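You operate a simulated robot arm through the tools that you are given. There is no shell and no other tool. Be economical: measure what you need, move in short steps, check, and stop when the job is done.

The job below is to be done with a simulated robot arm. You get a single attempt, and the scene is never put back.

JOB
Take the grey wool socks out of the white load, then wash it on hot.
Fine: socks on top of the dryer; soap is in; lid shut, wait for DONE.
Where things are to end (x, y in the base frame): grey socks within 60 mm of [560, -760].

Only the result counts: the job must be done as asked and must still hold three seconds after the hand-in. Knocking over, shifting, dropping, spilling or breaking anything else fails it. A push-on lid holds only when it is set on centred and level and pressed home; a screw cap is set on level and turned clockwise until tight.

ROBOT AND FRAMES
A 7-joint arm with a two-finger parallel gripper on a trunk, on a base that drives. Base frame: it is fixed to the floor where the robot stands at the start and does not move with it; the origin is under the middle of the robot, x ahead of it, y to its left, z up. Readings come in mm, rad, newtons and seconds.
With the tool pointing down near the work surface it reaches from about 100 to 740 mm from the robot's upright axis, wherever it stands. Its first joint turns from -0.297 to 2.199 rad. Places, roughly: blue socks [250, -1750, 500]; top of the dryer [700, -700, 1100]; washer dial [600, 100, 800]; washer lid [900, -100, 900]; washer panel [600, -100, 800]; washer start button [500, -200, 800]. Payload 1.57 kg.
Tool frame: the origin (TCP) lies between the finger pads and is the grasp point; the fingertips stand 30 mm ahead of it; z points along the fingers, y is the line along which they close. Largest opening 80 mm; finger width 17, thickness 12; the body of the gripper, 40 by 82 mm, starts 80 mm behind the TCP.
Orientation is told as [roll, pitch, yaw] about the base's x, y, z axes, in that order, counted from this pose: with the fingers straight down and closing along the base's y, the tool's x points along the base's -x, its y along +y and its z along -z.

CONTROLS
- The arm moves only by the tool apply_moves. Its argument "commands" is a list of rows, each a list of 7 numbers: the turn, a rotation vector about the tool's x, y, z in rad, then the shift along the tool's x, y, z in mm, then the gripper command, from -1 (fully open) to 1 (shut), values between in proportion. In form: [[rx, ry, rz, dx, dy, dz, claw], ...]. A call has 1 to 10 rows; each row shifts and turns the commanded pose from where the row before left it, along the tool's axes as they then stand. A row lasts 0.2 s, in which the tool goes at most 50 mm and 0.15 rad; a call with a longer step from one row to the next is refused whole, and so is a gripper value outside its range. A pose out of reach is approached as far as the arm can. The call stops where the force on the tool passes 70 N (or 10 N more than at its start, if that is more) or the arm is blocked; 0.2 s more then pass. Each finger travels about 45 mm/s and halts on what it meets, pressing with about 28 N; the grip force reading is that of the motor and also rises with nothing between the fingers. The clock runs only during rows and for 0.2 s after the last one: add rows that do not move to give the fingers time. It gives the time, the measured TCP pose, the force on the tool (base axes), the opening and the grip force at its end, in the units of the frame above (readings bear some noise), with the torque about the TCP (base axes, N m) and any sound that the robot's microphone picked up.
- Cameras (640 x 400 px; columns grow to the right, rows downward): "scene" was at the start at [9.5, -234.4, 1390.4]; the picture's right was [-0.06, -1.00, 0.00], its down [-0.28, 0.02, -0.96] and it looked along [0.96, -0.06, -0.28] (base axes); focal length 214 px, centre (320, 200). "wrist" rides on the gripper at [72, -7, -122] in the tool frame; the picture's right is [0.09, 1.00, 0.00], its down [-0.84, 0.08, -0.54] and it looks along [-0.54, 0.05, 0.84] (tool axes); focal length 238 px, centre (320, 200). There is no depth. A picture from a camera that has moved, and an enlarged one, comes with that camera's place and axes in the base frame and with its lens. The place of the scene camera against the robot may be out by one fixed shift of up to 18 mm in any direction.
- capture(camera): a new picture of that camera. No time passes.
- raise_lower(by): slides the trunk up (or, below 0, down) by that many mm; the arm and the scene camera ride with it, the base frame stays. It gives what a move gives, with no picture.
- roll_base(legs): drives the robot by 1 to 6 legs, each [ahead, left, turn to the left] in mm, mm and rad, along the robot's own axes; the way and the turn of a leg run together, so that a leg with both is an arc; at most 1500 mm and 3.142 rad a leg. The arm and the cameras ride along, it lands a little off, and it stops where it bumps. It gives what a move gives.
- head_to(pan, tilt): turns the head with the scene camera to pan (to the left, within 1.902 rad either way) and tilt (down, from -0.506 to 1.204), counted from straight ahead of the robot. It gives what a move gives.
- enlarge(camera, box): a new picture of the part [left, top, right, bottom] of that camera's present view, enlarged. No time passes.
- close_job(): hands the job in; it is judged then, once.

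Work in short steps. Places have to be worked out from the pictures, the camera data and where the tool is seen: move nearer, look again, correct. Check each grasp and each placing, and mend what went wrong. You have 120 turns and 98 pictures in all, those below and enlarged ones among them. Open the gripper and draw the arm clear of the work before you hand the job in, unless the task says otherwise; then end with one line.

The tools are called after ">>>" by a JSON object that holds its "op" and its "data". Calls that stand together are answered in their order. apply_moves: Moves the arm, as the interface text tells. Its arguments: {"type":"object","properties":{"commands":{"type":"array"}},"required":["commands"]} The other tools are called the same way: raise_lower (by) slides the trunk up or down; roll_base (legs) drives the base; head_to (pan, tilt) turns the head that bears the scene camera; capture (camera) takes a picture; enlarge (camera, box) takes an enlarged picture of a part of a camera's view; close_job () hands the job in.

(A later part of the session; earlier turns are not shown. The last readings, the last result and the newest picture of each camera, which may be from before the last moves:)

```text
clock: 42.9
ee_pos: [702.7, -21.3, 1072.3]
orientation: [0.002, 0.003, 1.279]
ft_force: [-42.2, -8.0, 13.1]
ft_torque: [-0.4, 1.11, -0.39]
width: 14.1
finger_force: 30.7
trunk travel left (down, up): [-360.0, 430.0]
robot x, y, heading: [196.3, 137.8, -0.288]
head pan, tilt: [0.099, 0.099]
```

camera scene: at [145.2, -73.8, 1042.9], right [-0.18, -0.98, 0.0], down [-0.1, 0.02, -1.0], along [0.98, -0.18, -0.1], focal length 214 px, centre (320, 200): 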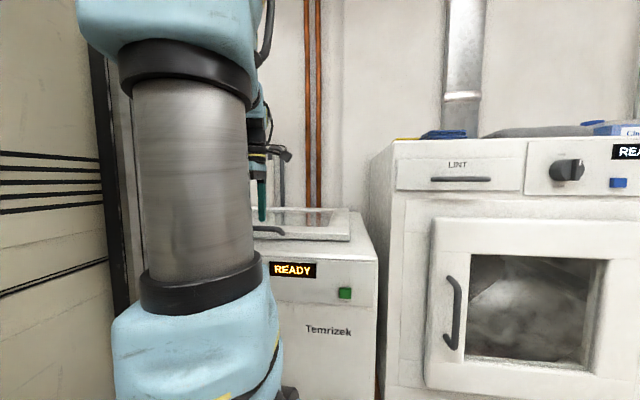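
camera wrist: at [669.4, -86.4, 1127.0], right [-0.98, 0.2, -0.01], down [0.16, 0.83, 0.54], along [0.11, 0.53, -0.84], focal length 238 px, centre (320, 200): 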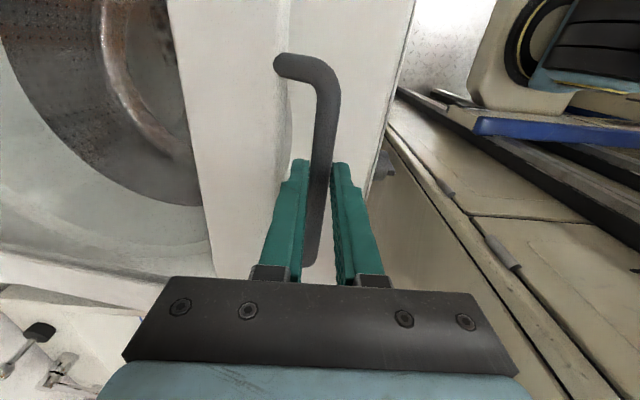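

Now slightly over-pulled; fit gives R≈435, hinge 15 mm lower. Continue to θ≈0.56.

>>> {"op": "apply_moves", "data": {"commands": [[0, 0, 0, 0, -3.5, -16.5, 1], [0, 0, 0, 0, -5, -16.5, 1], [0, 0, 0, 0, -7.6, -15.6, 1], [0, 0, 0, 0, -8.3, -15.4, 1], [0, 0, 0, 0, -9, -14.9, 1], [0, 0, 0, 0, -9.4, -14.6, 1]]}}

>>> {"op": "capture", "data": {"camera": "wrist"}}

```text
clock: 44.3
ee_pos: [731.9, -29.2, 1140.4]
orientation: [-0.003, -0.002, 1.287]
ft_force: [-39.5, 22.7, 21.8]
ft_torque: [0.42, 0.92, -0.58]
width: 14.2
finger_force: 30.5
out of reach, approached as far as the arm can: row 5, 6
trunk travel left (down, up): [-360.0, 430.0]
robot x, y, heading: [199.0, 138.9, -0.281]
head pan, tilt: [0.099, 0.099]
```

```text
59 pictures are left
camera wrist: at [717.8, -100.6, 1262.2], right [-0.98, 0.19, 0.0], down [0.16, 0.82, 0.54], along [0.11, 0.53, -0.84], focal length 238 px, centre (320, 200)
```

wrist: 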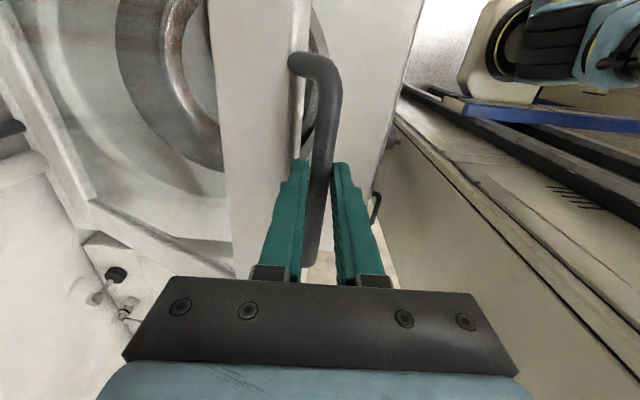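

The arm tops out in height at this trunk setting. I lower the lid back along the arc, then raise the trunk and regrasp with the arm lower.

>>> {"op": "apply_moves", "data": {"commands": [[0, 0, 0, 0, 9, 18.2, 1], [0, 0, 0, 0, 9, 18.3, 1], [0, 0, 0, 0, 6.7, 16.1, 1], [0, 0, 0, 0, 6.6, 16.1, 1], [0, 0, 0, 0, 5.5, 16.5, 1], [0, 0, 0, 0, 5.2, 16.6, 1]]}}

>>> {"op": "apply_moves", "data": {"commands": [[0, 0, 0, 0, 4.2, 16.9, 1], [0, 0, 0, 0, 4, 16.9, 1], [0, 0, 0, 0, 2.7, 17.2, 1], [0, 0, 0, 0, 2.6, 17.2, 1], [0, 0, 0, 0, 1.4, 17, 1], [0, 0, 0, 0, 1.2, 12, 1]]}}

```text
clock: 45.7
ee_pos: [693.5, -19.3, 1035.0]
orientation: [0.002, 0.002, 1.283]
ft_force: [-36.0, 31.7, 11.3]
ft_torque: [0.13, 0.71, -0.62]
width: 14.0
finger_force: 30.3
trunk travel left (down, up): [-360.0, 430.0]
robot x, y, heading: [197.9, 138.6, -0.283]
head pan, tilt: [0.099, 0.099]
```

```text
clock: 47.1
ee_pos: [676.7, -14.8, 937.4]
orientation: [0.01, 0.005, 1.281]
ft_force: [-49.8, 20.7, 2.6]
ft_torque: [0.48, 0.52, -0.56]
width: 14.0
finger_force: 30.0
trunk travel left (down, up): [-360.0, 430.0]
robot x, y, heading: [201.3, 139.2, -0.279]
head pan, tilt: [0.099, 0.099]
```

Nearly closed. I relieve the side force, lower the last 2 mm, open slightly, and then rise with the trunk by 330 mm.

>>> {"op": "apply_moves", "data": {"commands": [[0, 0, 0, 0, 4, 2, 1], [0, 0, 0, 0, 0, 0, 0.57], [0, 0, 0, 0, 0, 0, 0.57]]}}

>>> {"op": "raise_lower", "data": {"by": 330}}

>>> {"op": "apply_moves", "data": {"commands": [[0, 0, 0, 0, 0, 45, 0.57], [0, 0, 0, 0, 0, 45, 0.57], [0, 0, 0, 0, 0, 45, 0.57], [0, 0, 0, 0, 0, 45, 0.57], [0, 0, 0, 0, 0, 45, 0.57], [0, 0, 0, 0, 0, 45, 0.57], [0, 0, 0, 0, 0, 25, 0.57], [0, 0, 0, 0, 0, 0, 0.57]]}}

>>> {"op": "enlarge", "data": {"camera": "wrist", "box": [220, 40, 420, 290]}}

```text
clock: 47.9
ee_pos: [679.0, -15.6, 936.5]
orientation: [-0.005, 0.001, 1.282]
ft_force: [-2.5, -0.1, 0.8]
ft_torque: [-0.01, -0.01, 0.0]
width: 18.4
finger_force: 0.4
trunk travel left (down, up): [-360.0, 430.0]
robot x, y, heading: [198.7, 139.2, -0.285]
head pan, tilt: [0.099, 0.099]
```

```text
clock: 51.1
ee_pos: [677.9, -15.4, 1266.0]
orientation: [-0.001, 0.001, 1.281]
ft_force: [1.1, 0.2, -0.2]
ft_torque: [0.02, 0.0, 0.02]
width: 17.3
finger_force: 0.1
trunk travel left (down, up): [-690.0, 100.0]
robot x, y, heading: [200.2, 139.1, -0.285]
head pan, tilt: [0.099, 0.099]
```

```text
clock: 52.9
ee_pos: [677.9, -12.5, 969.2]
orientation: [-0.004, 0.003, 1.28]
ft_force: [-1.2, 0.3, -0.2]
ft_torque: [-0.04, 0.0, 0.01]
width: 17.3
finger_force: 0.1
trunk travel left (down, up): [-690.0, 100.0]
robot x, y, heading: [201.9, 140.7, -0.288]
head pan, tilt: [0.099, 0.099]
```

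```text
1.60 times, centred on (320, 165) of wrist
camera zoom: at [663.9, -82.8, 1091.7], right [-0.98, 0.2, 0.0], down [0.16, 0.83, 0.54], along [0.11, 0.53, -0.84], focal length 381 px, centre (320, 256)
```

zoom: 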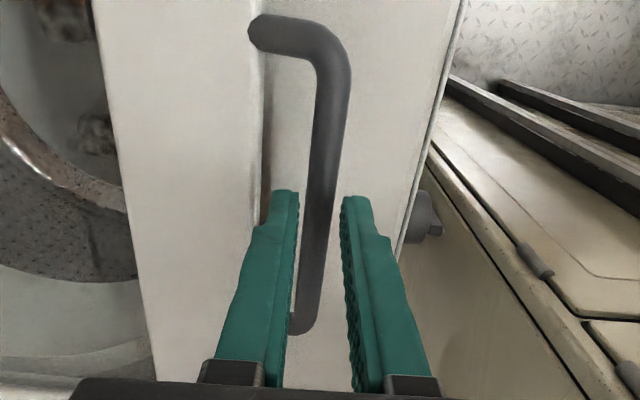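

Well aligned; descend 33 mm and grip.

>>> {"op": "apply_moves", "data": {"commands": [[0, 0, 0, 0, 0, 17, 0.57], [0, 0, 0, 0, 0, 16, 0.57], [0, 0, 0, 0, 0, 0, 1], [0, 0, 0, 0, 0, 0, 1], [0, 0, 0, 0, 0, 0, 1]]}}

```text
clock: 54.1
ee_pos: [677.4, -14.3, 937.0]
orientation: [0.003, 0.003, 1.281]
ft_force: [-17.2, 6.3, -2.2]
ft_torque: [0.12, 0.38, -0.56]
width: 13.7
finger_force: 30.9
trunk travel left (down, up): [-690.0, 100.0]
robot x, y, heading: [200.4, 144.1, -0.283]
head pan, tilt: [0.099, 0.099]
```

Gripped. Lift along the arc to θ≈0.4.

>>> {"op": "apply_moves", "data": {"commands": [[0, 0, 0, 0, 0, -17.4, 1], [0, 0, 0, 0, -1.0, -17.3, 1], [0, 0, 0, 0, -2.4, -17.2, 1], [0, 0, 0, 0, -2.9, -17.2, 1], [0, 0, 0, 0, -3.8, -17, 1], [0, 0, 0, 0, -4.4, -16.8, 1], [0, 0, 0, 0, -5, -16.6, 1], [0, 0, 0, 0, -5.7, -16.5, 1], [0, 0, 0, 0, -6.3, -16.2, 1], [0, 0, 0, 0, -7, -16, 1]]}}

```text
clock: 56.3
ee_pos: [715.4, -25.9, 1106.0]
orientation: [-0.001, 0.004, 1.278]
ft_force: [6.6, -3.2, -4.1]
ft_torque: [-0.4, -0.02, -0.56]
width: 14.0
finger_force: 30.8
trunk travel left (down, up): [-690.0, 100.0]
robot x, y, heading: [198.7, 136.8, -0.281]
head pan, tilt: [0.099, 0.099]
```

Forces small; continue to θ≈0.8.

>>> {"op": "apply_moves", "data": {"commands": [[0, 0, 0, 0, -7.7, -15.6, 1], [0, 0, 0, 0, -8.2, -15.4, 1], [0, 0, 0, 0, -8.9, -14.9, 1], [0, 0, 0, 0, -9.5, -14.6, 1], [0, 0, 0, 0, -10.1, -14.2, 1], [0, 0, 0, 0, -10.6, -13.9, 1], [0, 0, 0, 0, -11.2, -13.3, 1], [0, 0, 0, 0, -11.6, -13, 1], [0, 0, 0, 0, -12.2, -12.4, 1], [0, 0, 0, 0, -12.7, -12, 1]]}}

>>> {"op": "capture", "data": {"camera": "wrist"}}

```text
clock: 58.5
ee_pos: [811.3, -54.9, 1246.1]
orientation: [-0.003, 0.0, 1.282]
ft_force: [-22.5, 1.4, 21.2]
ft_torque: [0.32, 0.25, -0.52]
width: 13.7
finger_force: 30.1
trunk travel left (down, up): [-690.0, 100.0]
robot x, y, heading: [201.7, 138.7, -0.285]
head pan, tilt: [0.099, 0.099]
```

```text
57 pictures are left
camera wrist: at [796.7, -124.8, 1368.4], right [-0.98, 0.2, 0.0], down [0.16, 0.82, 0.54], along [0.11, 0.53, -0.84], focal length 238 px, centre (320, 200)
```

wrist: 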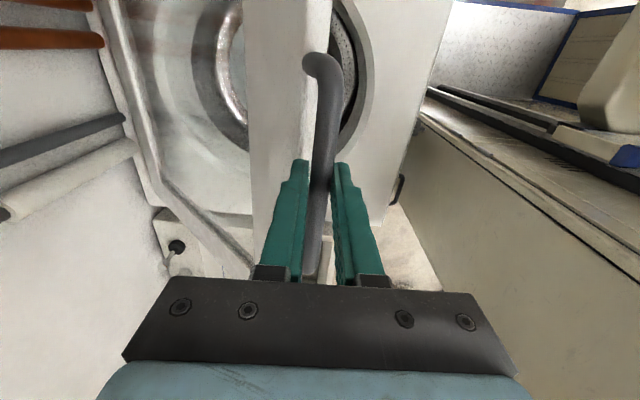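

Going well; continue the arc to θ≈1.2 while reach allows.

>>> {"op": "apply_moves", "data": {"commands": [[0, 0, 0, 0, -12.5, -10, 1], [0, 0, 0, 0, -13.5, -10.5, 1], [0, 0, 0, 0, -14, -10.3, 1], [0, 0, 0, 0, -14.3, -9.7, 1], [0, 0, 0, 0, -14.7, -9.1, 1], [0, 0, 0, 0, -15.2, -8.7, 1], [0, 0, 0, 0, -15.4, -8, 1], [0, 0, 0, 0, -15.9, -7.4, 1]]}}

```text
clock: 60.3
ee_pos: [922.0, -88.7, 1320.3]
orientation: [-0.003, 0.004, 1.28]
ft_force: [-11.5, 0.0, 22.5]
ft_torque: [0.1, -0.01, -0.55]
width: 13.7
finger_force: 30.3
trunk travel left (down, up): [-690.0, 100.0]
robot x, y, heading: [198.3, 137.2, -0.286]
head pan, tilt: [0.099, 0.099]
```

>>> {"op": "apply_moves", "data": {"commands": [[0, 0, 0, 0, -16, -6, 1], [0, 0, 0, 0, -16.4, -6, 1], [0, 0, 0, 0, -16.6, -5.3, 1], [0, 0, 0, 0, -16.7, -4.7, 1], [0, 0, 0, 0, -17, -4, 1], [0, 0, 0, 0, -17, -3.4, 1], [0, 0, 0, 0, -17.2, -2.7, 1], [0, 0, 0, 0, -17.3, -2.1, 1]]}}

>>> {"op": "capture", "data": {"camera": "wrist"}}

```text
clock: 62.1
ee_pos: [940.6, -93.3, 1324.2]
orientation: [-0.003, 0.001, 1.28]
ft_force: [-8.5, -1.1, 13.2]
ft_torque: [-0.5, 0.1, -0.56]
width: 14.0
finger_force: 30.3
out of reach, approached as far as the arm can: row 2, 3, 4, 5, 6, 7, 8
trunk travel left (down, up): [-690.0, 100.0]
robot x, y, heading: [198.4, 137.2, -0.279]
head pan, tilt: [0.099, 0.099]
```

```text
56 pictures are left
camera wrist: at [926.1, -164.3, 1445.8], right [-0.98, 0.2, 0.0], down [0.16, 0.83, 0.54], along [0.11, 0.53, -0.84], focal length 238 px, centre (320, 200)
```

wrist: 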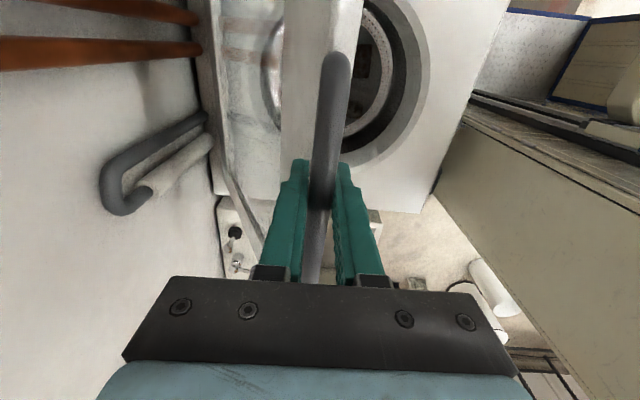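

Reach limit at θ≈1.16. I tilt the tool forward about the bar (wrist comes back toward the robot), which gains reach.

>>> {"op": "apply_moves", "data": {"commands": [[0.1, 0, 0, 0, 0, 0, 1], [0.1, 0, 0, 0, 0, 0, 1], [0.1, 0, 0, 0, 0, 0, 1], [0.1, 0, 0, 0, 0, 0, 1]]}}

```text
clock: 63.1
ee_pos: [938.9, -93.0, 1327.3]
orientation: [-0.405, 0.001, 1.28]
ft_force: [-11.0, 4.5, 16.9]
ft_torque: [-0.28, 0.77, -0.71]
width: 14.1
finger_force: 30.6
trunk travel left (down, up): [-690.0, 100.0]
robot x, y, heading: [201.8, 139.2, -0.286]
head pan, tilt: [0.099, 0.099]
```

Works. Continue the arc with further tilt.

>>> {"op": "apply_moves", "data": {"commands": [[0.1, 0, 0, 0, -15.8, 1.2, 1], [0.1, 0, 0, 0, -16.4, 3.3, 1], [0.1, 0, 0, 0, -15.7, 5.3, 1], [0.1, 0, 0, 0, -15.2, 7.5, 1], [0.1, 0, 0, 0, -14.3, 9.8, 1], [0, 0, 0, 0, -12.6, 11.7, 1]]}}

>>> {"op": "capture", "data": {"camera": "wrist"}}

```text
clock: 64.0
ee_pos: [981.4, -106.2, 1353.6]
orientation: [-0.728, -0.003, 1.279]
ft_force: [-8.4, 0.0, 22.7]
ft_torque: [0.53, -0.26, -0.21]
width: 13.3
finger_force: 30.3
trunk travel left (down, up): [-690.0, 100.0]
robot x, y, heading: [199.3, 141.1, -0.283]
head pan, tilt: [0.099, 0.099]
stopped in row 4: the force on the tool passed its limit at 75 N (the readings are from after the stop); the commanded pose is now the measured one
```

```text
55 pictures are left
camera wrist: at [889.2, -153.8, 1448.8], right [-0.74, 0.13, -0.66], down [-0.16, 0.92, 0.36], along [0.65, 0.37, -0.66], focal length 238 px, centre (320, 200)
```

wrist: 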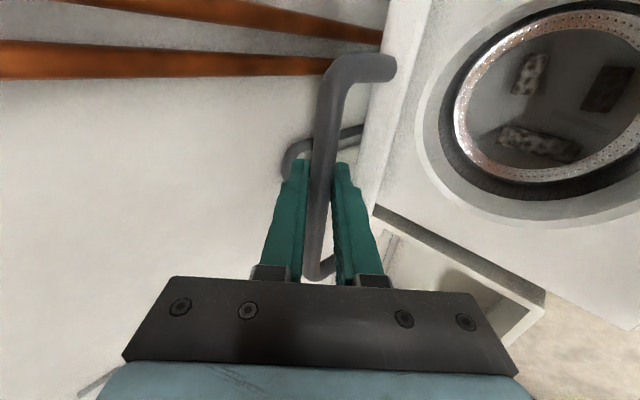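

Lid near 75°. I continue with gentle back-pushing steps without more tilt.

>>> {"op": "apply_moves", "data": {"commands": [[0, 0, 0, 0, -8.8, 5.2, 1], [0, 0, 0, 0, -8.8, 5.2, 1], [0, 0, 0, 0, -8.6, 5.5, 1], [0, 0, 0, 0, -8.6, 5.5, 1], [0, 0, 0, 0, -8.3, 5.9, 1], [0, 0, 0, 0, -8.3, 5.9, 1]]}}

```text
clock: 65.4
ee_pos: [1041.9, -124.8, 1358.0]
orientation: [-0.722, 0.0, 1.282]
ft_force: [-5.1, 3.1, 25.2]
ft_torque: [0.46, -0.03, -0.31]
width: 14.1
finger_force: 30.4
trunk travel left (down, up): [-690.0, 100.0]
robot x, y, heading: [200.3, 139.0, -0.287]
head pan, tilt: [0.099, 0.099]
```

Nearly vertical; continue past 90° until it rests.

>>> {"op": "apply_moves", "data": {"commands": [[0, 0, 0, 0, -7.6, 6.6, 1], [0, 0, 0, 0, -7.5, 6.7, 1], [0, 0, 0, 0, -7.5, 6.8, 1], [0, 0, 0, 0, -7.3, 7, 1], [0, 0, 0, 0, -7.1, 7.2, 1], [0, 0, 0, 0, -6.9, 7.3, 1]]}}

>>> {"op": "capture", "data": {"camera": "wrist"}}

```text
clock: 66.8
ee_pos: [1097.6, -141.0, 1356.7]
orientation: [-0.724, -0.003, 1.277]
ft_force: [-3.2, -3.5, 27.1]
ft_torque: [0.43, 0.24, -0.36]
width: 14.0
finger_force: 30.6
trunk travel left (down, up): [-690.0, 100.0]
robot x, y, heading: [202.5, 138.9, -0.285]
head pan, tilt: [0.099, 0.099]
```

```text
54 pictures are left
camera wrist: at [1004.7, -189.0, 1453.7], right [-0.74, 0.13, -0.66], down [-0.16, 0.92, 0.36], along [0.65, 0.37, -0.66], focal length 238 px, centre (320, 200)
```

wrist: 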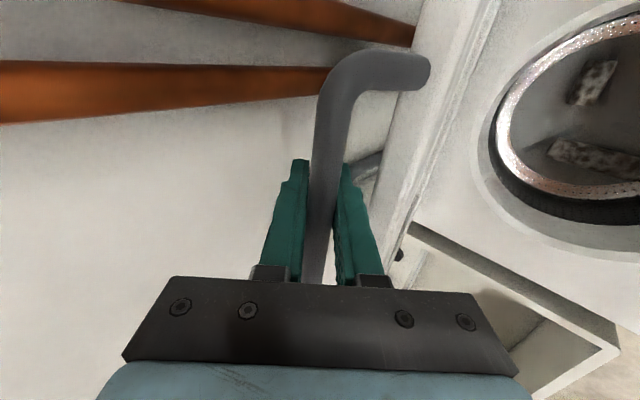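

About 90°. A bit further so it leans back.

>>> {"op": "apply_moves", "data": {"commands": [[0, 0, 0, 0, -6.8, 7.4, 1], [0, 0, 0, 0, -6.8, 7.4, 1], [0, 0, 0, 0, -6.6, 7.6, 1], [0, 0, 0, 0, -6.5, 7.7, 1], [0, 0, 0, 0, -6.4, 7.8, 1]]}}

```text
clock: 68.0
ee_pos: [1106.0, -143.0, 1337.8]
orientation: [-0.721, -0.002, 1.281]
ft_force: [-2.0, 3.0, 29.8]
ft_torque: [0.52, 0.67, -0.39]
width: 14.0
finger_force: 30.2
out of reach, approached as far as the arm can: row 1, 2, 3, 4, 5
trunk travel left (down, up): [-690.0, 100.0]
robot x, y, heading: [201.4, 138.5, -0.285]
head pan, tilt: [0.099, 0.099]
```

I test whether the lid stays: open the fingers slightly, still caging the bar.

>>> {"op": "apply_moves", "data": {"commands": [[0, 0, 0, 0, 0, 0, 0.4], [0, 0, 0, 0, 0, 0, 0.4], [0, 0, 0, 0, 0, 0, 0.4]]}}

>>> {"op": "capture", "data": {"camera": "wrist"}}

```text
clock: 68.8
ee_pos: [1108.8, -145.8, 1334.8]
orientation: [-0.715, 0.0, 1.281]
ft_force: [-0.6, 0.6, -0.4]
ft_torque: [0.02, 0.02, -0.02]
width: 24.1
finger_force: 0.1
trunk travel left (down, up): [-690.0, 100.0]
robot x, y, heading: [201.2, 140.9, -0.283]
head pan, tilt: [0.099, 0.099]
```

```text
53 pictures are left
camera wrist: at [1015.7, -192.9, 1431.6], right [-0.75, 0.13, -0.65], down [-0.16, 0.92, 0.36], along [0.65, 0.37, -0.67], focal length 238 px, centre (320, 200)
```

wrist: 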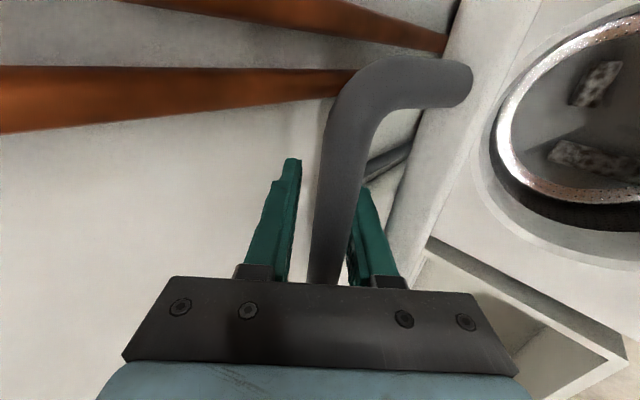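

>>> {"op": "apply_moves", "data": {"commands": [[0, 0, 0, 0, 4, 0, 0.2], [0, 0, 0, 0, 4, 0, 0.1], [0, 0, 0, 0, 0, 0, 0.1], [0, 0, 0, 0, 0, 0, 0.1]]}}

>>> {"op": "capture", "data": {"camera": "wrist"}}

```text
clock: 69.8
ee_pos: [1103.4, -142.5, 1329.6]
orientation: [-0.716, -0.001, 1.282]
ft_force: [0.5, -0.3, 2.6]
ft_torque: [0.05, 0.12, 0.03]
width: 34.1
finger_force: 0.0
trunk travel left (down, up): [-690.0, 100.0]
robot x, y, heading: [201.7, 140.3, -0.289]
head pan, tilt: [0.099, 0.099]
```

```text
52 pictures are left
camera wrist: at [1009.6, -190.3, 1426.5], right [-0.75, 0.13, -0.65], down [-0.16, 0.92, 0.36], along [0.65, 0.37, -0.67], focal length 238 px, centre (320, 200)
```

wrist: 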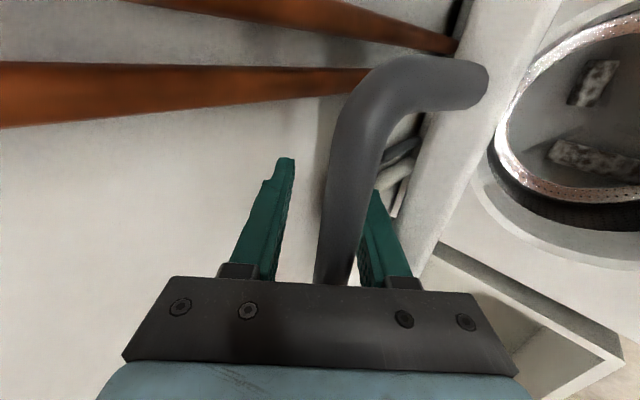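

The lid still leans on the finger, so it needs to go further. I regrip, tilt the tool nearer horizontal to gain reach, then push on.

>>> {"op": "apply_moves", "data": {"commands": [[0, 0, 0, 0, 0, 0, 1], [0, 0, 0, 0, 0, 0, 1], [0, 0, 0, 0, 0, 0, 1], [0.1, 0, 0, 0, 0, 0, 1], [0.1, 0, 0, 0, 0, 0, 1], [0.1, 0, 0, 0, 0, 0, 1], [0.1, 0, 0, 0, 0, 0, 1], [0.1, 0, 0, 0, 0, 0, 1]]}}

>>> {"op": "capture", "data": {"camera": "wrist"}}

```text
clock: 71.6
ee_pos: [1100.8, -141.9, 1342.8]
orientation: [-1.235, -0.003, 1.282]
ft_force: [-10.1, 7.8, 50.0]
ft_torque: [0.27, 3.29, -2.59]
width: 12.8
finger_force: 29.4
trunk travel left (down, up): [-690.0, 100.0]
robot x, y, heading: [195.3, 142.2, -0.285]
head pan, tilt: [0.099, 0.099]
```

```text
51 pictures are left
camera wrist: at [971.0, -178.5, 1388.7], right [-0.34, 0.01, -0.94], down [-0.28, 0.95, 0.11], along [0.9, 0.3, -0.32], focal length 238 px, centre (320, 200)
```

wrist: 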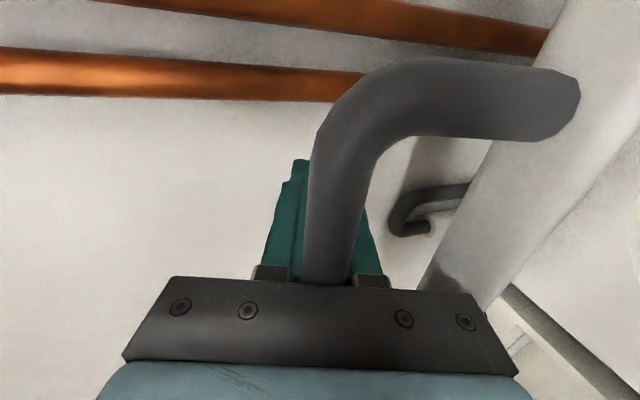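

>>> {"op": "apply_moves", "data": {"commands": [[0, 0, 0, 0, -4.7, -1.6, 1], [0, 0, 0, 0, -4.2, 9.1, 1], [0, 0, 0, 0, -4, 9.2, 1], [0, 0, 0, 0, -3.3, 9.4, 1], [0, 0, 0, 0, -3.3, 9.4, 1], [0, 0, 0, 0, -2.9, 9.5, 1], [0, 0, 0, 0, -2.4, 9.7, 1]]}}

```text
clock: 73.2
ee_pos: [1154.7, -159.5, 1354.1]
orientation: [-1.24, -0.004, 1.28]
ft_force: [-12.3, 2.8, 64.9]
ft_torque: [-0.01, 5.61, -1.69]
width: 12.6
finger_force: 29.3
trunk travel left (down, up): [-690.0, 100.0]
robot x, y, heading: [201.1, 140.1, -0.283]
head pan, tilt: [0.099, 0.099]
```

Force says the tool sits radially too close to the hinge; I raise a bit and continue back.

>>> {"op": "apply_moves", "data": {"commands": [[0, 0, 0, 0, -5.6, -2, 1], [0, 0, 0, 0, -3.3, 9.4, 1], [0, 0, 0, 0, -3.3, 9.4, 1], [0, 0, 0, 0, -2.9, 9.5, 1], [0, 0, 0, 0, -2.4, 9.7, 1]]}}

>>> {"op": "capture", "data": {"camera": "wrist"}}

```text
clock: 74.0
ee_pos: [1170.6, -164.2, 1356.1]
orientation: [-1.232, 0.0, 1.277]
ft_force: [-55.4, 11.5, 8.7]
ft_torque: [-0.3, 2.04, -1.4]
width: 13.4
finger_force: 30.8
trunk travel left (down, up): [-690.0, 100.0]
robot x, y, heading: [197.3, 135.1, -0.286]
head pan, tilt: [0.099, 0.099]
stopped in row 4: the force on the tool passed its limit at 93 N (the readings are from after the stop); the commanded pose is now the measured one
```

```text
50 pictures are left
camera wrist: at [1042.1, -201.0, 1402.5], right [-0.35, 0.01, -0.94], down [-0.27, 0.96, 0.11], along [0.9, 0.29, -0.33], focal length 238 px, centre (320, 200)
```

wrist: 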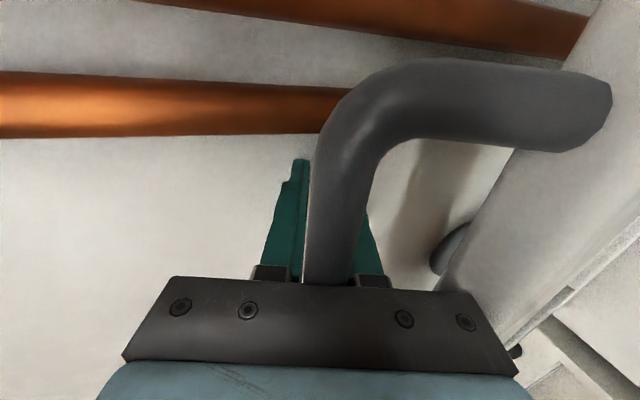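

The push is now blocked (lid stop or wall). I open slightly and withdraw along the fingers a little to see if the lid stays.

>>> {"op": "apply_moves", "data": {"commands": [[0, 0, 0, 0, 0, 0, 0.45], [0, 0, 0, 0, 0, 0, 0.45], [0, 0, 0, 0, 0, -8, 0.45], [0, 0, 0, 0, 0, -8, 0.45]]}}

>>> {"op": "capture", "data": {"camera": "wrist"}}

```text
clock: 75.0
ee_pos: [1163.6, -162.1, 1354.4]
orientation: [-1.222, -0.001, 1.278]
ft_force: [0.6, -4.4, 8.0]
ft_torque: [0.0, 0.63, 0.34]
width: 22.1
finger_force: 0.1
trunk travel left (down, up): [-690.0, 100.0]
robot x, y, heading: [195.2, 139.4, -0.286]
head pan, tilt: [0.099, 0.099]
```

```text
49 pictures are left
camera wrist: at [1035.1, -198.5, 1401.6], right [-0.35, 0.01, -0.94], down [-0.27, 0.96, 0.11], along [0.9, 0.29, -0.33], focal length 238 px, centre (320, 200)
```

wrist: 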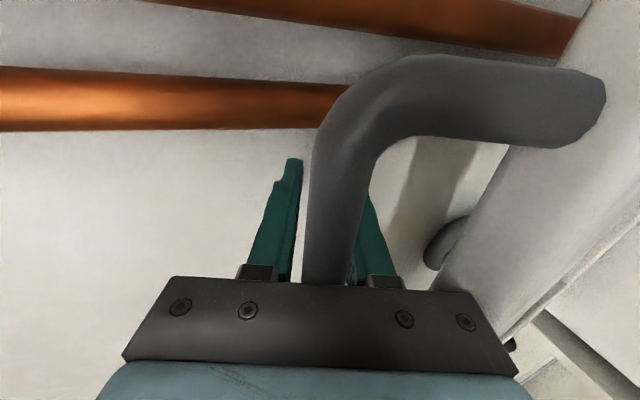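

>>> {"op": "apply_moves", "data": {"commands": [[0, 0, 0, 0, 0, -10, 0.45], [0, 0, 0, 0, 0, -10, 0.45], [0, 0, 0, 0, 0, 0, 0.45]]}}

>>> {"op": "capture", "data": {"camera": "wrist"}}

```text
clock: 75.8
ee_pos: [1145.3, -155.1, 1361.7]
orientation: [-1.225, 0.001, 1.278]
ft_force: [0.2, -0.5, 0.0]
ft_torque: [0.01, -0.01, -0.01]
width: 22.1
finger_force: 0.0
trunk travel left (down, up): [-690.0, 100.0]
robot x, y, heading: [198.4, 138.5, -0.287]
head pan, tilt: [0.099, 0.099]
```

```text
48 pictures are left
camera wrist: at [1015.9, -191.6, 1409.6], right [-0.35, 0.01, -0.94], down [-0.27, 0.96, 0.11], along [0.9, 0.29, -0.33], focal length 238 px, centre (320, 200)
```

wrist: 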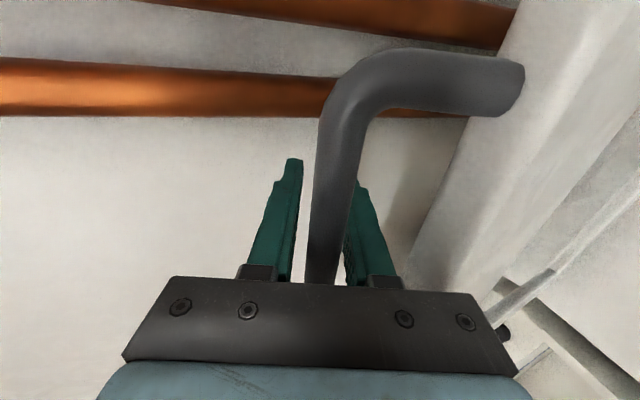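

The lid stays as I withdraw, with zero force. Withdraw fully.

>>> {"op": "apply_moves", "data": {"commands": [[0, 0, 0, 0, 0, -15, 0.45], [0, 0, 0, 0, 0, -20, 0.45], [0, 0, 0, 0, 0, -30, 0.45], [0, 0, 0, 0, 0, -35, 0.45]]}}

>>> {"op": "capture", "data": {"camera": "wrist"}}

```text
clock: 76.8
ee_pos: [1057.3, -129.0, 1395.4]
orientation: [-1.224, -0.001, 1.281]
ft_force: [-0.2, -0.1, 0.3]
ft_torque: [-0.02, -0.01, 0.0]
width: 22.0
finger_force: 0.0
trunk travel left (down, up): [-690.0, 100.0]
robot x, y, heading: [196.8, 138.5, -0.288]
head pan, tilt: [0.099, 0.099]
```

```text
47 pictures are left
camera wrist: at [928.1, -166.4, 1443.6], right [-0.35, 0.01, -0.94], down [-0.27, 0.96, 0.11], along [0.9, 0.29, -0.33], focal length 238 px, centre (320, 200)
```

wrist: 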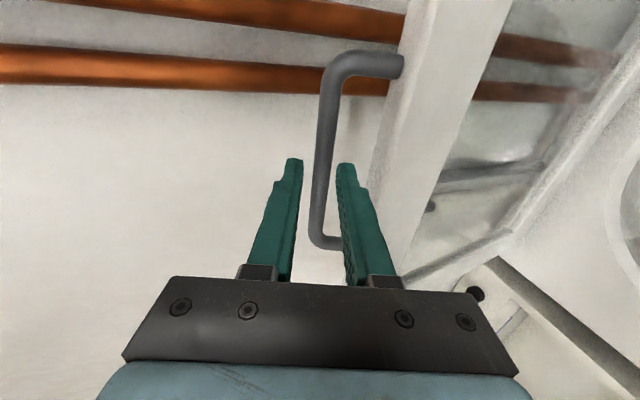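

Lid holds open. I retreat and bring the tool back to vertical.

>>> {"op": "apply_moves", "data": {"commands": [[0, 0, 0, 0, 13.6, -37.6, 0], [0, 0, 0, 0, 13.6, -37.6, -1], [0, 0, 0, 0, 13.6, -37.6, -1], [0, 0, 0, 0, 13.6, -37.6, -1], [0, 0, 0, 0, 13.6, -37.6, -1]]}}

>>> {"op": "apply_moves", "data": {"commands": [[-0.122, 0, 0, 0, 0, 0, -1], [-0.122, 0, 0, 0, 0, 0, -1], [-0.122, 0, 0, 0, 0, 0, -1], [-0.122, 0, 0, 0, 0, 0, -1], [-0.122, 0, 0, 0, 0, 0, -1], [-0.122, 0, 0, 0, 0, 0, -1], [-0.122, 0, 0, 0, 0, 0, -1], [-0.122, 0, 0, 0, 0, 0, -1], [-0.122, 0, 0, 0, 0, 0, -1], [-0.122, 0, 0, 0, 0, 0, -1]]}}

>>> {"op": "capture", "data": {"camera": "wrist"}}

```text
clock: 78.0
ee_pos: [862.0, -70.4, 1396.1]
orientation: [-1.224, 0.0, 1.277]
ft_force: [0.6, 0.0, -0.3]
ft_torque: [-0.01, 0.03, 0.0]
width: 79.9
finger_force: 0.1
trunk travel left (down, up): [-690.0, 100.0]
robot x, y, heading: [202.0, 138.6, -0.285]
head pan, tilt: [0.099, 0.099]
```

```text
clock: 80.2
ee_pos: [863.0, -70.4, 1395.5]
orientation: [-0.003, -0.002, 1.276]
ft_force: [0.0, -1.3, 0.5]
ft_torque: [-0.02, -0.01, -0.01]
width: 79.8
finger_force: 0.1
trunk travel left (down, up): [-690.0, 100.0]
robot x, y, heading: [195.5, 140.3, -0.286]
head pan, tilt: [0.099, 0.099]
```

```text
46 pictures are left
camera wrist: at [848.1, -141.8, 1518.1], right [-0.98, 0.2, 0.0], down [0.17, 0.82, 0.54], along [0.11, 0.53, -0.84], focal length 238 px, centre (320, 200)
```

wrist: 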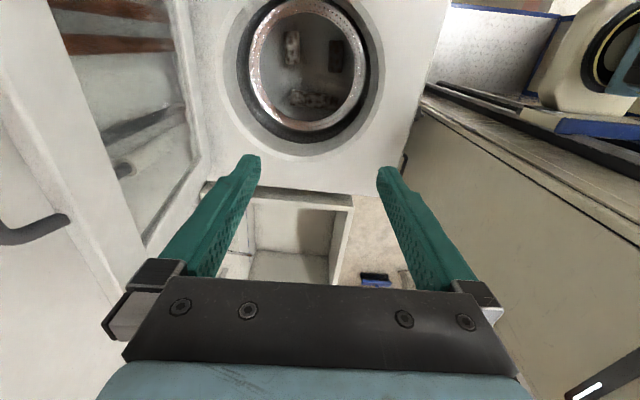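

>>> {"op": "enlarge", "data": {"camera": "wrist", "box": [240, 0, 370, 145]}}

```text
2.76 times, centred on (305, 72) of wrist
camera zoom: at [848.1, -141.8, 1518.1], right [-0.98, 0.2, 0.0], down [0.17, 0.82, 0.54], along [0.11, 0.53, -0.84], focal length 658 px, centre (361, 552)
```

zoom: 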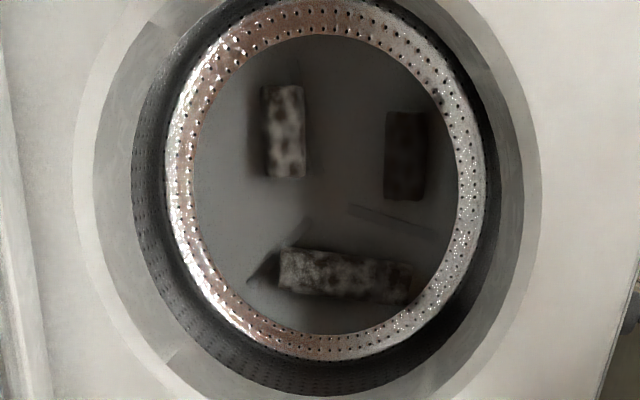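

Three rolls in the drum: two mottled light, one dark at right. I go lower for a clear look.

>>> {"op": "apply_moves", "data": {"commands": [[0, 0, 0, 9, -4, 45, -1], [0, 0, 0, 9, -4, 45, -1], [0, 0, 0, 9, -4, 45, -1], [0, 0, 0, 9, -4, 45, -1], [0, 0, 0, 9, -4, 45, -1], [0, 0, 0, 9, -4, 45, -1]]}}

>>> {"op": "enlarge", "data": {"camera": "wrist", "box": [220, 0, 420, 150]}}

```text
clock: 81.7
ee_pos: [874.6, -128.6, 1125.5]
orientation: [-0.005, -0.001, 1.277]
ft_force: [0.5, 1.1, -0.5]
ft_torque: [-0.01, -0.05, -0.02]
width: 80.2
finger_force: 0.0
trunk travel left (down, up): [-690.0, 100.0]
robot x, y, heading: [201.0, 140.6, -0.286]
head pan, tilt: [0.099, 0.099]
```

```text
2.67 times, centred on (320, 75) of wrist
camera zoom: at [858.7, -200.5, 1247.4], right [-0.98, 0.2, -0.01], down [0.16, 0.82, 0.54], along [0.11, 0.53, -0.84], focal length 636 px, centre (320, 533)
```

zoom: 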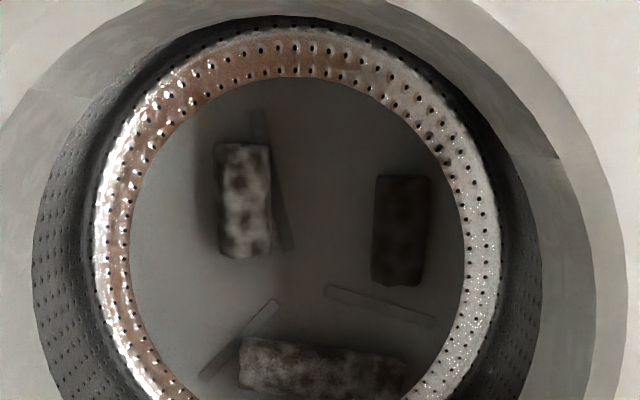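

>>> {"op": "apply_moves", "data": {"commands": [[0, 0, 0, 10, 0, 40, -1], [0, 0, 0, 10, 0, 40, -1], [0, 0, 0, 10, 0, 40, -1]]}}

>>> {"op": "enlarge", "data": {"camera": "wrist", "box": [200, 0, 440, 200]}}

```text
clock: 82.5
ee_pos: [866.3, -159.4, 1005.7]
orientation: [-0.006, -0.001, 1.28]
ft_force: [-0.3, -0.2, 0.4]
ft_torque: [-0.03, -0.02, -0.01]
width: 80.4
finger_force: 0.1
trunk travel left (down, up): [-690.0, 100.0]
robot x, y, heading: [197.0, 141.6, -0.281]
head pan, tilt: [0.099, 0.099]
```

```text
2.00 times, centred on (320, 100) of wrist
camera zoom: at [850.3, -229.8, 1127.9], right [-0.98, 0.2, -0.01], down [0.16, 0.82, 0.54], along [0.11, 0.53, -0.84], focal length 477 px, centre (320, 400)
```

zoom: 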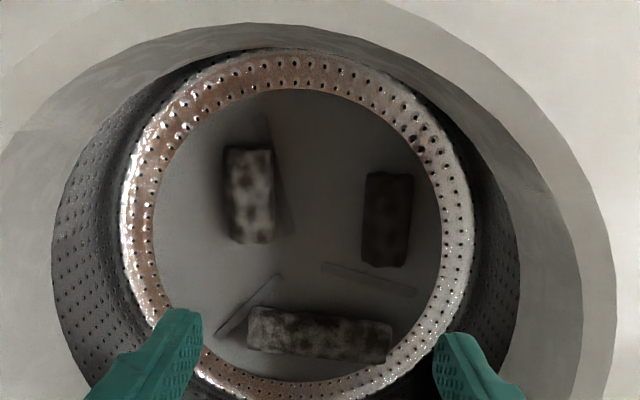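

>>> {"op": "enlarge", "data": {"camera": "wrist", "box": [300, 60, 440, 200]}}

>>> {"op": "enlarge", "data": {"camera": "wrist", "box": [270, 60, 400, 190]}}

```text
2.86 times, centred on (370, 130) of wrist
camera zoom: at [850.3, -229.8, 1127.9], right [-0.98, 0.2, -0.01], down [0.16, 0.82, 0.54], along [0.11, 0.53, -0.84], focal length 681 px, centre (177, 400)
```

zoom: 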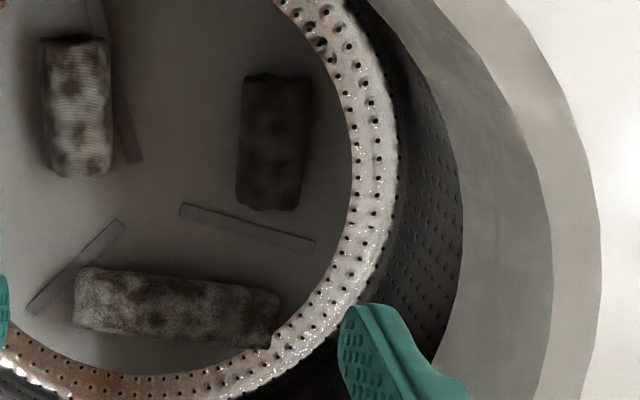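

```text
3.08 times, centred on (335, 125) of wrist
camera zoom: at [850.3, -229.8, 1127.9], right [-0.98, 0.2, -0.01], down [0.16, 0.82, 0.54], along [0.11, 0.53, -0.84], focal length 733 px, centre (274, 431)
```

zoom: 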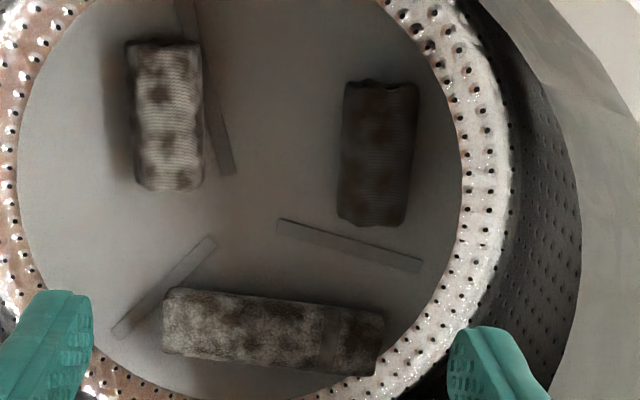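

Ribbed dark roll at right = grey socks, at about (801,-102,~570), lying about 100×50 mm along y; the others are white ribbed socks and a towel. Since it's near the front drum wall, I tilt the tool 0.3 rad (body toward drum centre) and line up along the approach axis.

>>> {"op": "apply_moves", "data": {"commands": [[0, 0, -0.12, 0, 0, 0, -1], [-0.1, 0, 0, 0, 0, 0, -1], [-0.1, 0, 0, 0, 0, 0, -1], [-0.1, 0, 0, 0, 0, 0, -1], [0, 0, 0, -22.6, -30.5, -6.8, -1], [0, 0, 0, -22.6, -30.5, -6.8, -1]]}}

>>> {"op": "capture", "data": {"camera": "wrist"}}

```text
clock: 83.8
ee_pos: [931.3, -125.7, 1000.3]
orientation: [0.296, -0.001, 1.398]
ft_force: [0.9, 0.2, 0.3]
ft_torque: [0.02, -0.04, -0.04]
width: 79.9
finger_force: 0.0
trunk travel left (down, up): [-690.0, 100.0]
robot x, y, heading: [200.4, 138.2, -0.286]
head pan, tilt: [0.099, 0.099]
```

```text
40 pictures are left
camera wrist: at [960.2, -204.1, 1115.1], right [-0.95, 0.07, 0.29], down [0.23, 0.81, 0.54], along [-0.2, 0.58, -0.79], focal length 238 px, centre (320, 200)
```

wrist: 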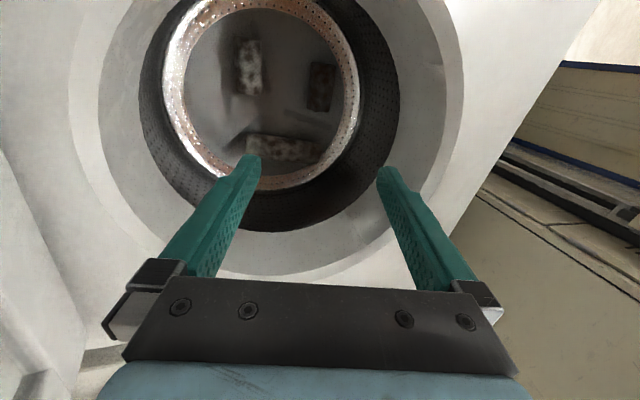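

The tool axis points right at the dark sock. I descend along the tool axis in stages.

>>> {"op": "apply_moves", "data": {"commands": [[0, 0, 0, 0, 0, 40, -1], [0, 0, 0, 0, 0, 40, -1], [0, 0, 0, 0, 0, 40, -1], [0, 0, 0, 0, 0, 40, -1], [0, 0, 0, 0, 0, 40, -1], [0, 0, 0, 0, 0, 40, -1], [0, 0, 0, 0, 0, 40, -1], [0, 0, 0, 0, 0, 40, -1]]}}

>>> {"op": "capture", "data": {"camera": "wrist"}}

```text
clock: 85.7
ee_pos: [841.0, -106.7, 691.8]
orientation: [0.295, -0.001, 1.399]
ft_force: [0.1, -0.7, 0.7]
ft_torque: [-0.01, -0.02, 0.05]
width: 79.9
finger_force: 0.1
trunk travel left (down, up): [-690.0, 100.0]
robot x, y, heading: [199.6, 142.2, -0.284]
head pan, tilt: [0.099, 0.099]
```

```text
39 pictures are left
camera wrist: at [869.5, -185.3, 809.1], right [-0.95, 0.07, 0.29], down [0.23, 0.81, 0.54], along [-0.2, 0.58, -0.79], focal length 238 px, centre (320, 200)
```

wrist: 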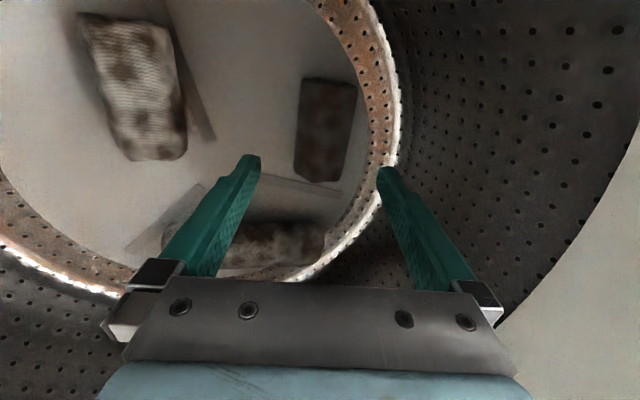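

Sock ~7 mm right of axis; shift, narrow to 68 mm to pass the drum wall, and descend 90 mm.

>>> {"op": "apply_moves", "data": {"commands": [[0, 0, 0, 0, 3.5, 30, -0.7], [0, 0, 0, 0, 3.5, 30, -0.7], [0, 0, 0, 0, 0, 30, -0.7]]}}

>>> {"op": "capture", "data": {"camera": "wrist"}}

```text
clock: 86.5
ee_pos: [805.2, -100.6, 609.8]
orientation: [0.295, -0.001, 1.4]
ft_force: [1.1, 0.7, 0.2]
ft_torque: [-0.02, -0.02, 0.02]
width: 67.9
finger_force: 0.0
trunk travel left (down, up): [-690.0, 100.0]
robot x, y, heading: [200.9, 142.2, -0.289]
head pan, tilt: [0.099, 0.099]
```

```text
38 pictures are left
camera wrist: at [833.3, -179.8, 724.8], right [-0.95, 0.07, 0.29], down [0.23, 0.81, 0.54], along [-0.19, 0.58, -0.79], focal length 238 px, centre (320, 200)
```

wrist: 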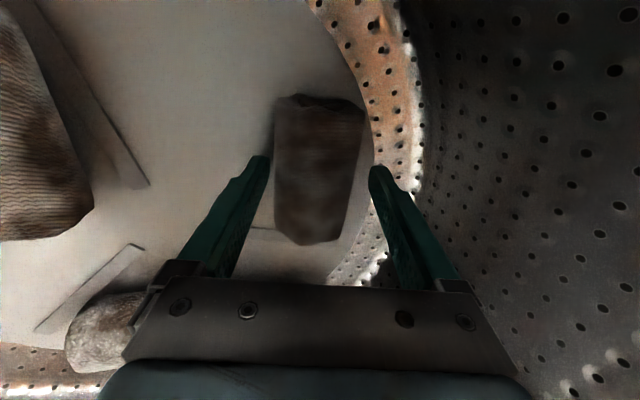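

The sock sits between the fingers. Descend 42 mm more and close.

>>> {"op": "apply_moves", "data": {"commands": [[0, 0, 0, 0, 0, 14, -0.7], [0, 0, 0, 0, 0, 14, -0.7], [0, 0, 0, 0, 0, 14, -0.7]]}}

>>> {"op": "apply_moves", "data": {"commands": [[0, 0, 0, 0, 0, 0, 0], [0, 0, 0, 0, 0, 0, 1], [0, 0, 0, 0, 0, 0, 1], [0, 0, 0, 0, 0, 0, 1], [0, 0, 0, 0, 0, 0, 1]]}}

>>> {"op": "capture", "data": {"camera": "wrist"}}

```text
clock: 87.0
ee_pos: [807.2, -102.8, 599.7]
orientation: [0.286, 0.002, 1.397]
ft_force: [-15.4, -0.3, 46.1]
ft_torque: [-0.18, -0.83, 0.09]
width: 61.6
finger_force: 0.3
trunk travel left (down, up): [-690.0, 100.0]
robot x, y, heading: [201.9, 141.2, -0.283]
head pan, tilt: [0.099, 0.099]
stopped in row 2: the force on the tool passed its limit at 90 N (the readings are from after the stop); the commanded pose is now the measured one
```

```text
clock: 87.8
ee_pos: [807.2, -102.6, 599.6]
orientation: [0.287, 0.003, 1.396]
ft_force: [-13.8, 0.7, 41.3]
ft_torque: [-0.1, -0.59, 0.1]
width: 60.9
finger_force: 28.1
trunk travel left (down, up): [-690.0, 100.0]
robot x, y, heading: [202.4, 140.2, -0.288]
head pan, tilt: [0.099, 0.099]
stopped in row 4: the force on the tool passed its limit at 70 N (the readings are from after the stop); the commanded pose is now the measured one
```

```text
37 pictures are left
camera wrist: at [834.8, -180.4, 715.9], right [-0.96, 0.08, 0.28], down [0.22, 0.81, 0.54], along [-0.19, 0.58, -0.79], focal length 238 px, centre (320, 200)
```

wrist: 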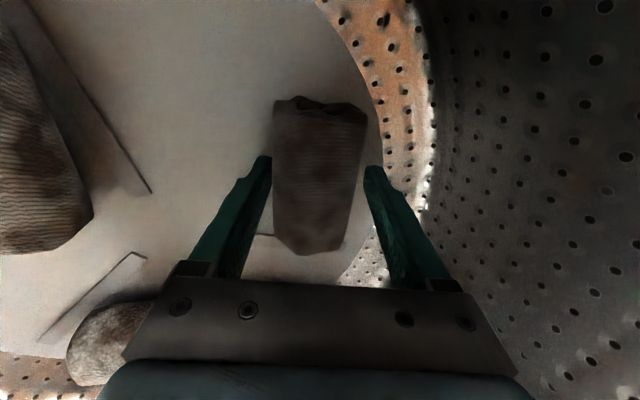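

The right finger is bearing on the sloped drum wall, but the fingers hold something at 61 mm. I try a gentle lift.

>>> {"op": "apply_moves", "data": {"commands": [[0, 0, 0, 0, 0, -4, 1], [0, 0, 0, 0, 0, -4, 1], [0, 0, 0, 0, 0, 0, 1], [0, 0, 0, 0, 0, 0, 1]]}}

```text
clock: 88.8
ee_pos: [809.0, -102.7, 605.9]
orientation: [0.284, 0.002, 1.396]
ft_force: [0.5, -0.3, -0.8]
ft_torque: [0.0, -0.02, 0.02]
width: 61.1
finger_force: 28.1
trunk travel left (down, up): [-690.0, 100.0]
robot x, y, heading: [199.6, 137.3, -0.282]
head pan, tilt: [0.099, 0.099]
```

>>> {"op": "apply_moves", "data": {"commands": [[0, 0, 0, 0, 0, -15, 1], [0, 0, 0, 0, 0, -15, 1], [0, 0, 0, 0, 0, -15, 1]]}}

>>> {"op": "capture", "data": {"camera": "wrist"}}

```text
clock: 89.6
ee_pos: [822.2, -105.5, 648.0]
orientation: [0.286, -0.001, 1.395]
ft_force: [0.5, 0.3, -0.9]
ft_torque: [0.01, 0.03, -0.04]
width: 61.1
finger_force: 27.9
trunk travel left (down, up): [-690.0, 100.0]
robot x, y, heading: [196.7, 142.1, -0.285]
head pan, tilt: [0.099, 0.099]
```

```text
36 pictures are left
camera wrist: at [849.0, -182.3, 762.9], right [-0.96, 0.08, 0.28], down [0.22, 0.81, 0.54], along [-0.19, 0.58, -0.79], focal length 238 px, centre (320, 200)
```

wrist: 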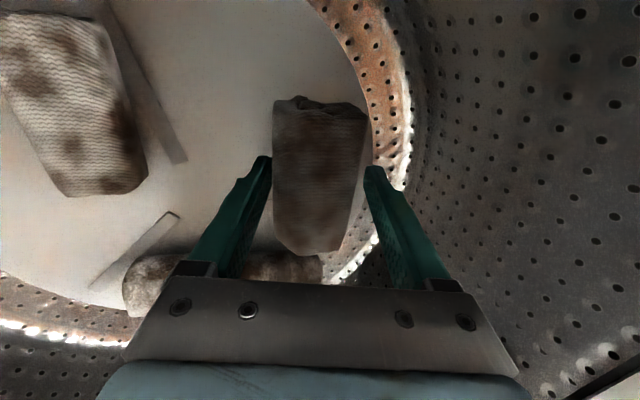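

The sock is held. I withdraw along the tool axis out of the drum.

>>> {"op": "apply_moves", "data": {"commands": [[0, 0, 0, 0, 0, -25, 1], [0, 0, 0, 0, 0, -30, 1], [0, 0, 0, 0, 0, -35, 1], [0, 0, 0, 0, 0, -35, 1], [0, 0, 0, 0, 0, -40, 1], [0, 0, 0, 0, 0, -40, 1], [0, 0, 0, 0, 0, -40, 1], [0, 0, 0, 0, 0, -40, 1], [0, 0, 0, 0, 0, -40, 1], [0, 0, 0, 0, 0, -30, 1]]}}

>>> {"op": "apply_moves", "data": {"commands": [[0.1, 0, 0, 0, 0, -15, 1], [0.1, 0, 0, 0, 0, -20, 1], [0.086, 0, 0, 0, 15, -40, 1], [0, 0, 0, 0, 30, -40, 1], [0, 0, 0, 0, 30, -40, 1], [0, 0, 0, 0, 30, -40, 1]]}}

>>> {"op": "capture", "data": {"camera": "wrist"}}

```text
clock: 91.8
ee_pos: [922.1, -121.8, 988.4]
orientation: [0.288, 0.002, 1.397]
ft_force: [-0.3, -0.2, -0.7]
ft_torque: [0.02, 0.02, 0.0]
width: 60.8
finger_force: 28.2
trunk travel left (down, up): [-690.0, 100.0]
robot x, y, heading: [196.6, 141.0, -0.29]
head pan, tilt: [0.099, 0.099]
```

```text
clock: 93.2
ee_pos: [831.2, -105.9, 1185.0]
orientation: [0.002, 0.003, 1.396]
ft_force: [1.1, 0.6, -0.2]
ft_torque: [0.05, 0.03, -0.02]
width: 61.2
finger_force: 28.1
trunk travel left (down, up): [-690.0, 100.0]
robot x, y, heading: [198.1, 139.3, -0.283]
head pan, tilt: [0.099, 0.099]
```

```text
35 pictures are left
camera wrist: at [824.9, -178.2, 1306.8], right [-1.0, 0.08, 0.0], down [0.07, 0.84, 0.54], along [0.04, 0.54, -0.84], focal length 238 px, centre (320, 200)
```

wrist: 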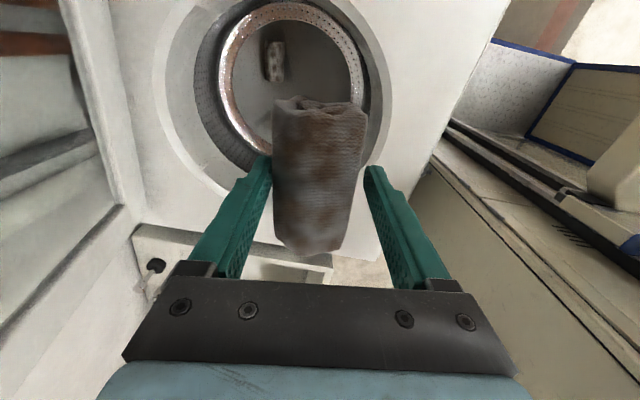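

Socks held clear of the drum. I raise and retract the arm, then back the base away before moving over to the dryer.

>>> {"op": "apply_moves", "data": {"commands": [[0, 0, 0, 0, 0, -37, 1], [0, 0, 0, 0, 0, -37, 1], [0, 0, 0, 0, 0, -37, 1], [0, 0, 0, 0, 0, -37, 1], [0, 0, 0, -4, 36, 0, 1], [0, 0, 0, -4, 36, 0, 1], [0, 0, 0, -4, 36, 0, 1]]}}

>>> {"op": "roll_base", "data": {"legs": [[-350, 0, 0]]}}

>>> {"op": "head_to", "data": {"pan": -0.7, "tilt": 0.6}}

>>> {"op": "capture", "data": {"camera": "scene"}}

```text
clock: 94.8
ee_pos: [723.2, -73.7, 1332.5]
orientation: [-0.002, 0.001, 1.397]
ft_force: [0.5, 0.2, -0.9]
ft_torque: [0.03, 0.06, 0.01]
width: 60.5
finger_force: 28.2
trunk travel left (down, up): [-690.0, 100.0]
robot x, y, heading: [196.2, 140.9, -0.285]
head pan, tilt: [0.099, 0.099]
```

```text
clock: 97.1
ee_pos: [393.4, 20.1, 1333.1]
orientation: [-0.001, 0.001, 1.387]
ft_force: [0.2, 0.5, 0.5]
ft_torque: [-0.02, 0.02, -0.01]
width: 60.7
finger_force: 27.7
trunk travel left (down, up): [-690.0, 100.0]
robot x, y, heading: [-128.7, 239.0, -0.298]
head pan, tilt: [0.099, 0.099]
```

```text
clock: 98.2
ee_pos: [392.9, 20.3, 1333.6]
orientation: [0.0, 0.002, 1.386]
ft_force: [0.2, -0.5, 0.1]
ft_torque: [0.01, 0.04, -0.04]
width: 60.7
finger_force: 28.0
trunk travel left (down, up): [-690.0, 100.0]
robot x, y, heading: [-130.0, 237.9, -0.296]
head pan, tilt: [-0.7, 0.6]
```

```text
34 pictures are left
camera scene: at [-228.5, -31.6, 1326.7], right [-0.84, -0.55, 0.0], down [-0.31, 0.47, -0.83], along [0.45, -0.69, -0.56], focal length 214 px, centre (320, 200)
```

scene: 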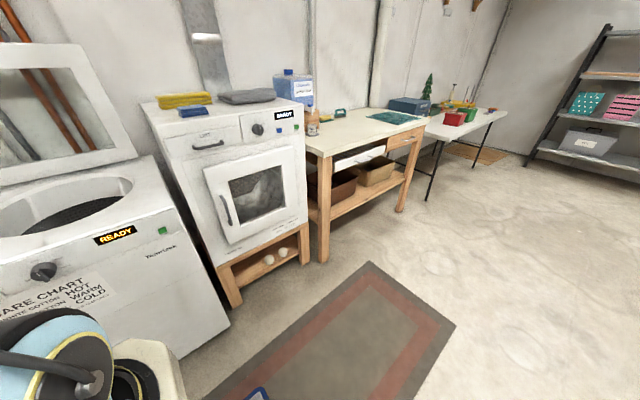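

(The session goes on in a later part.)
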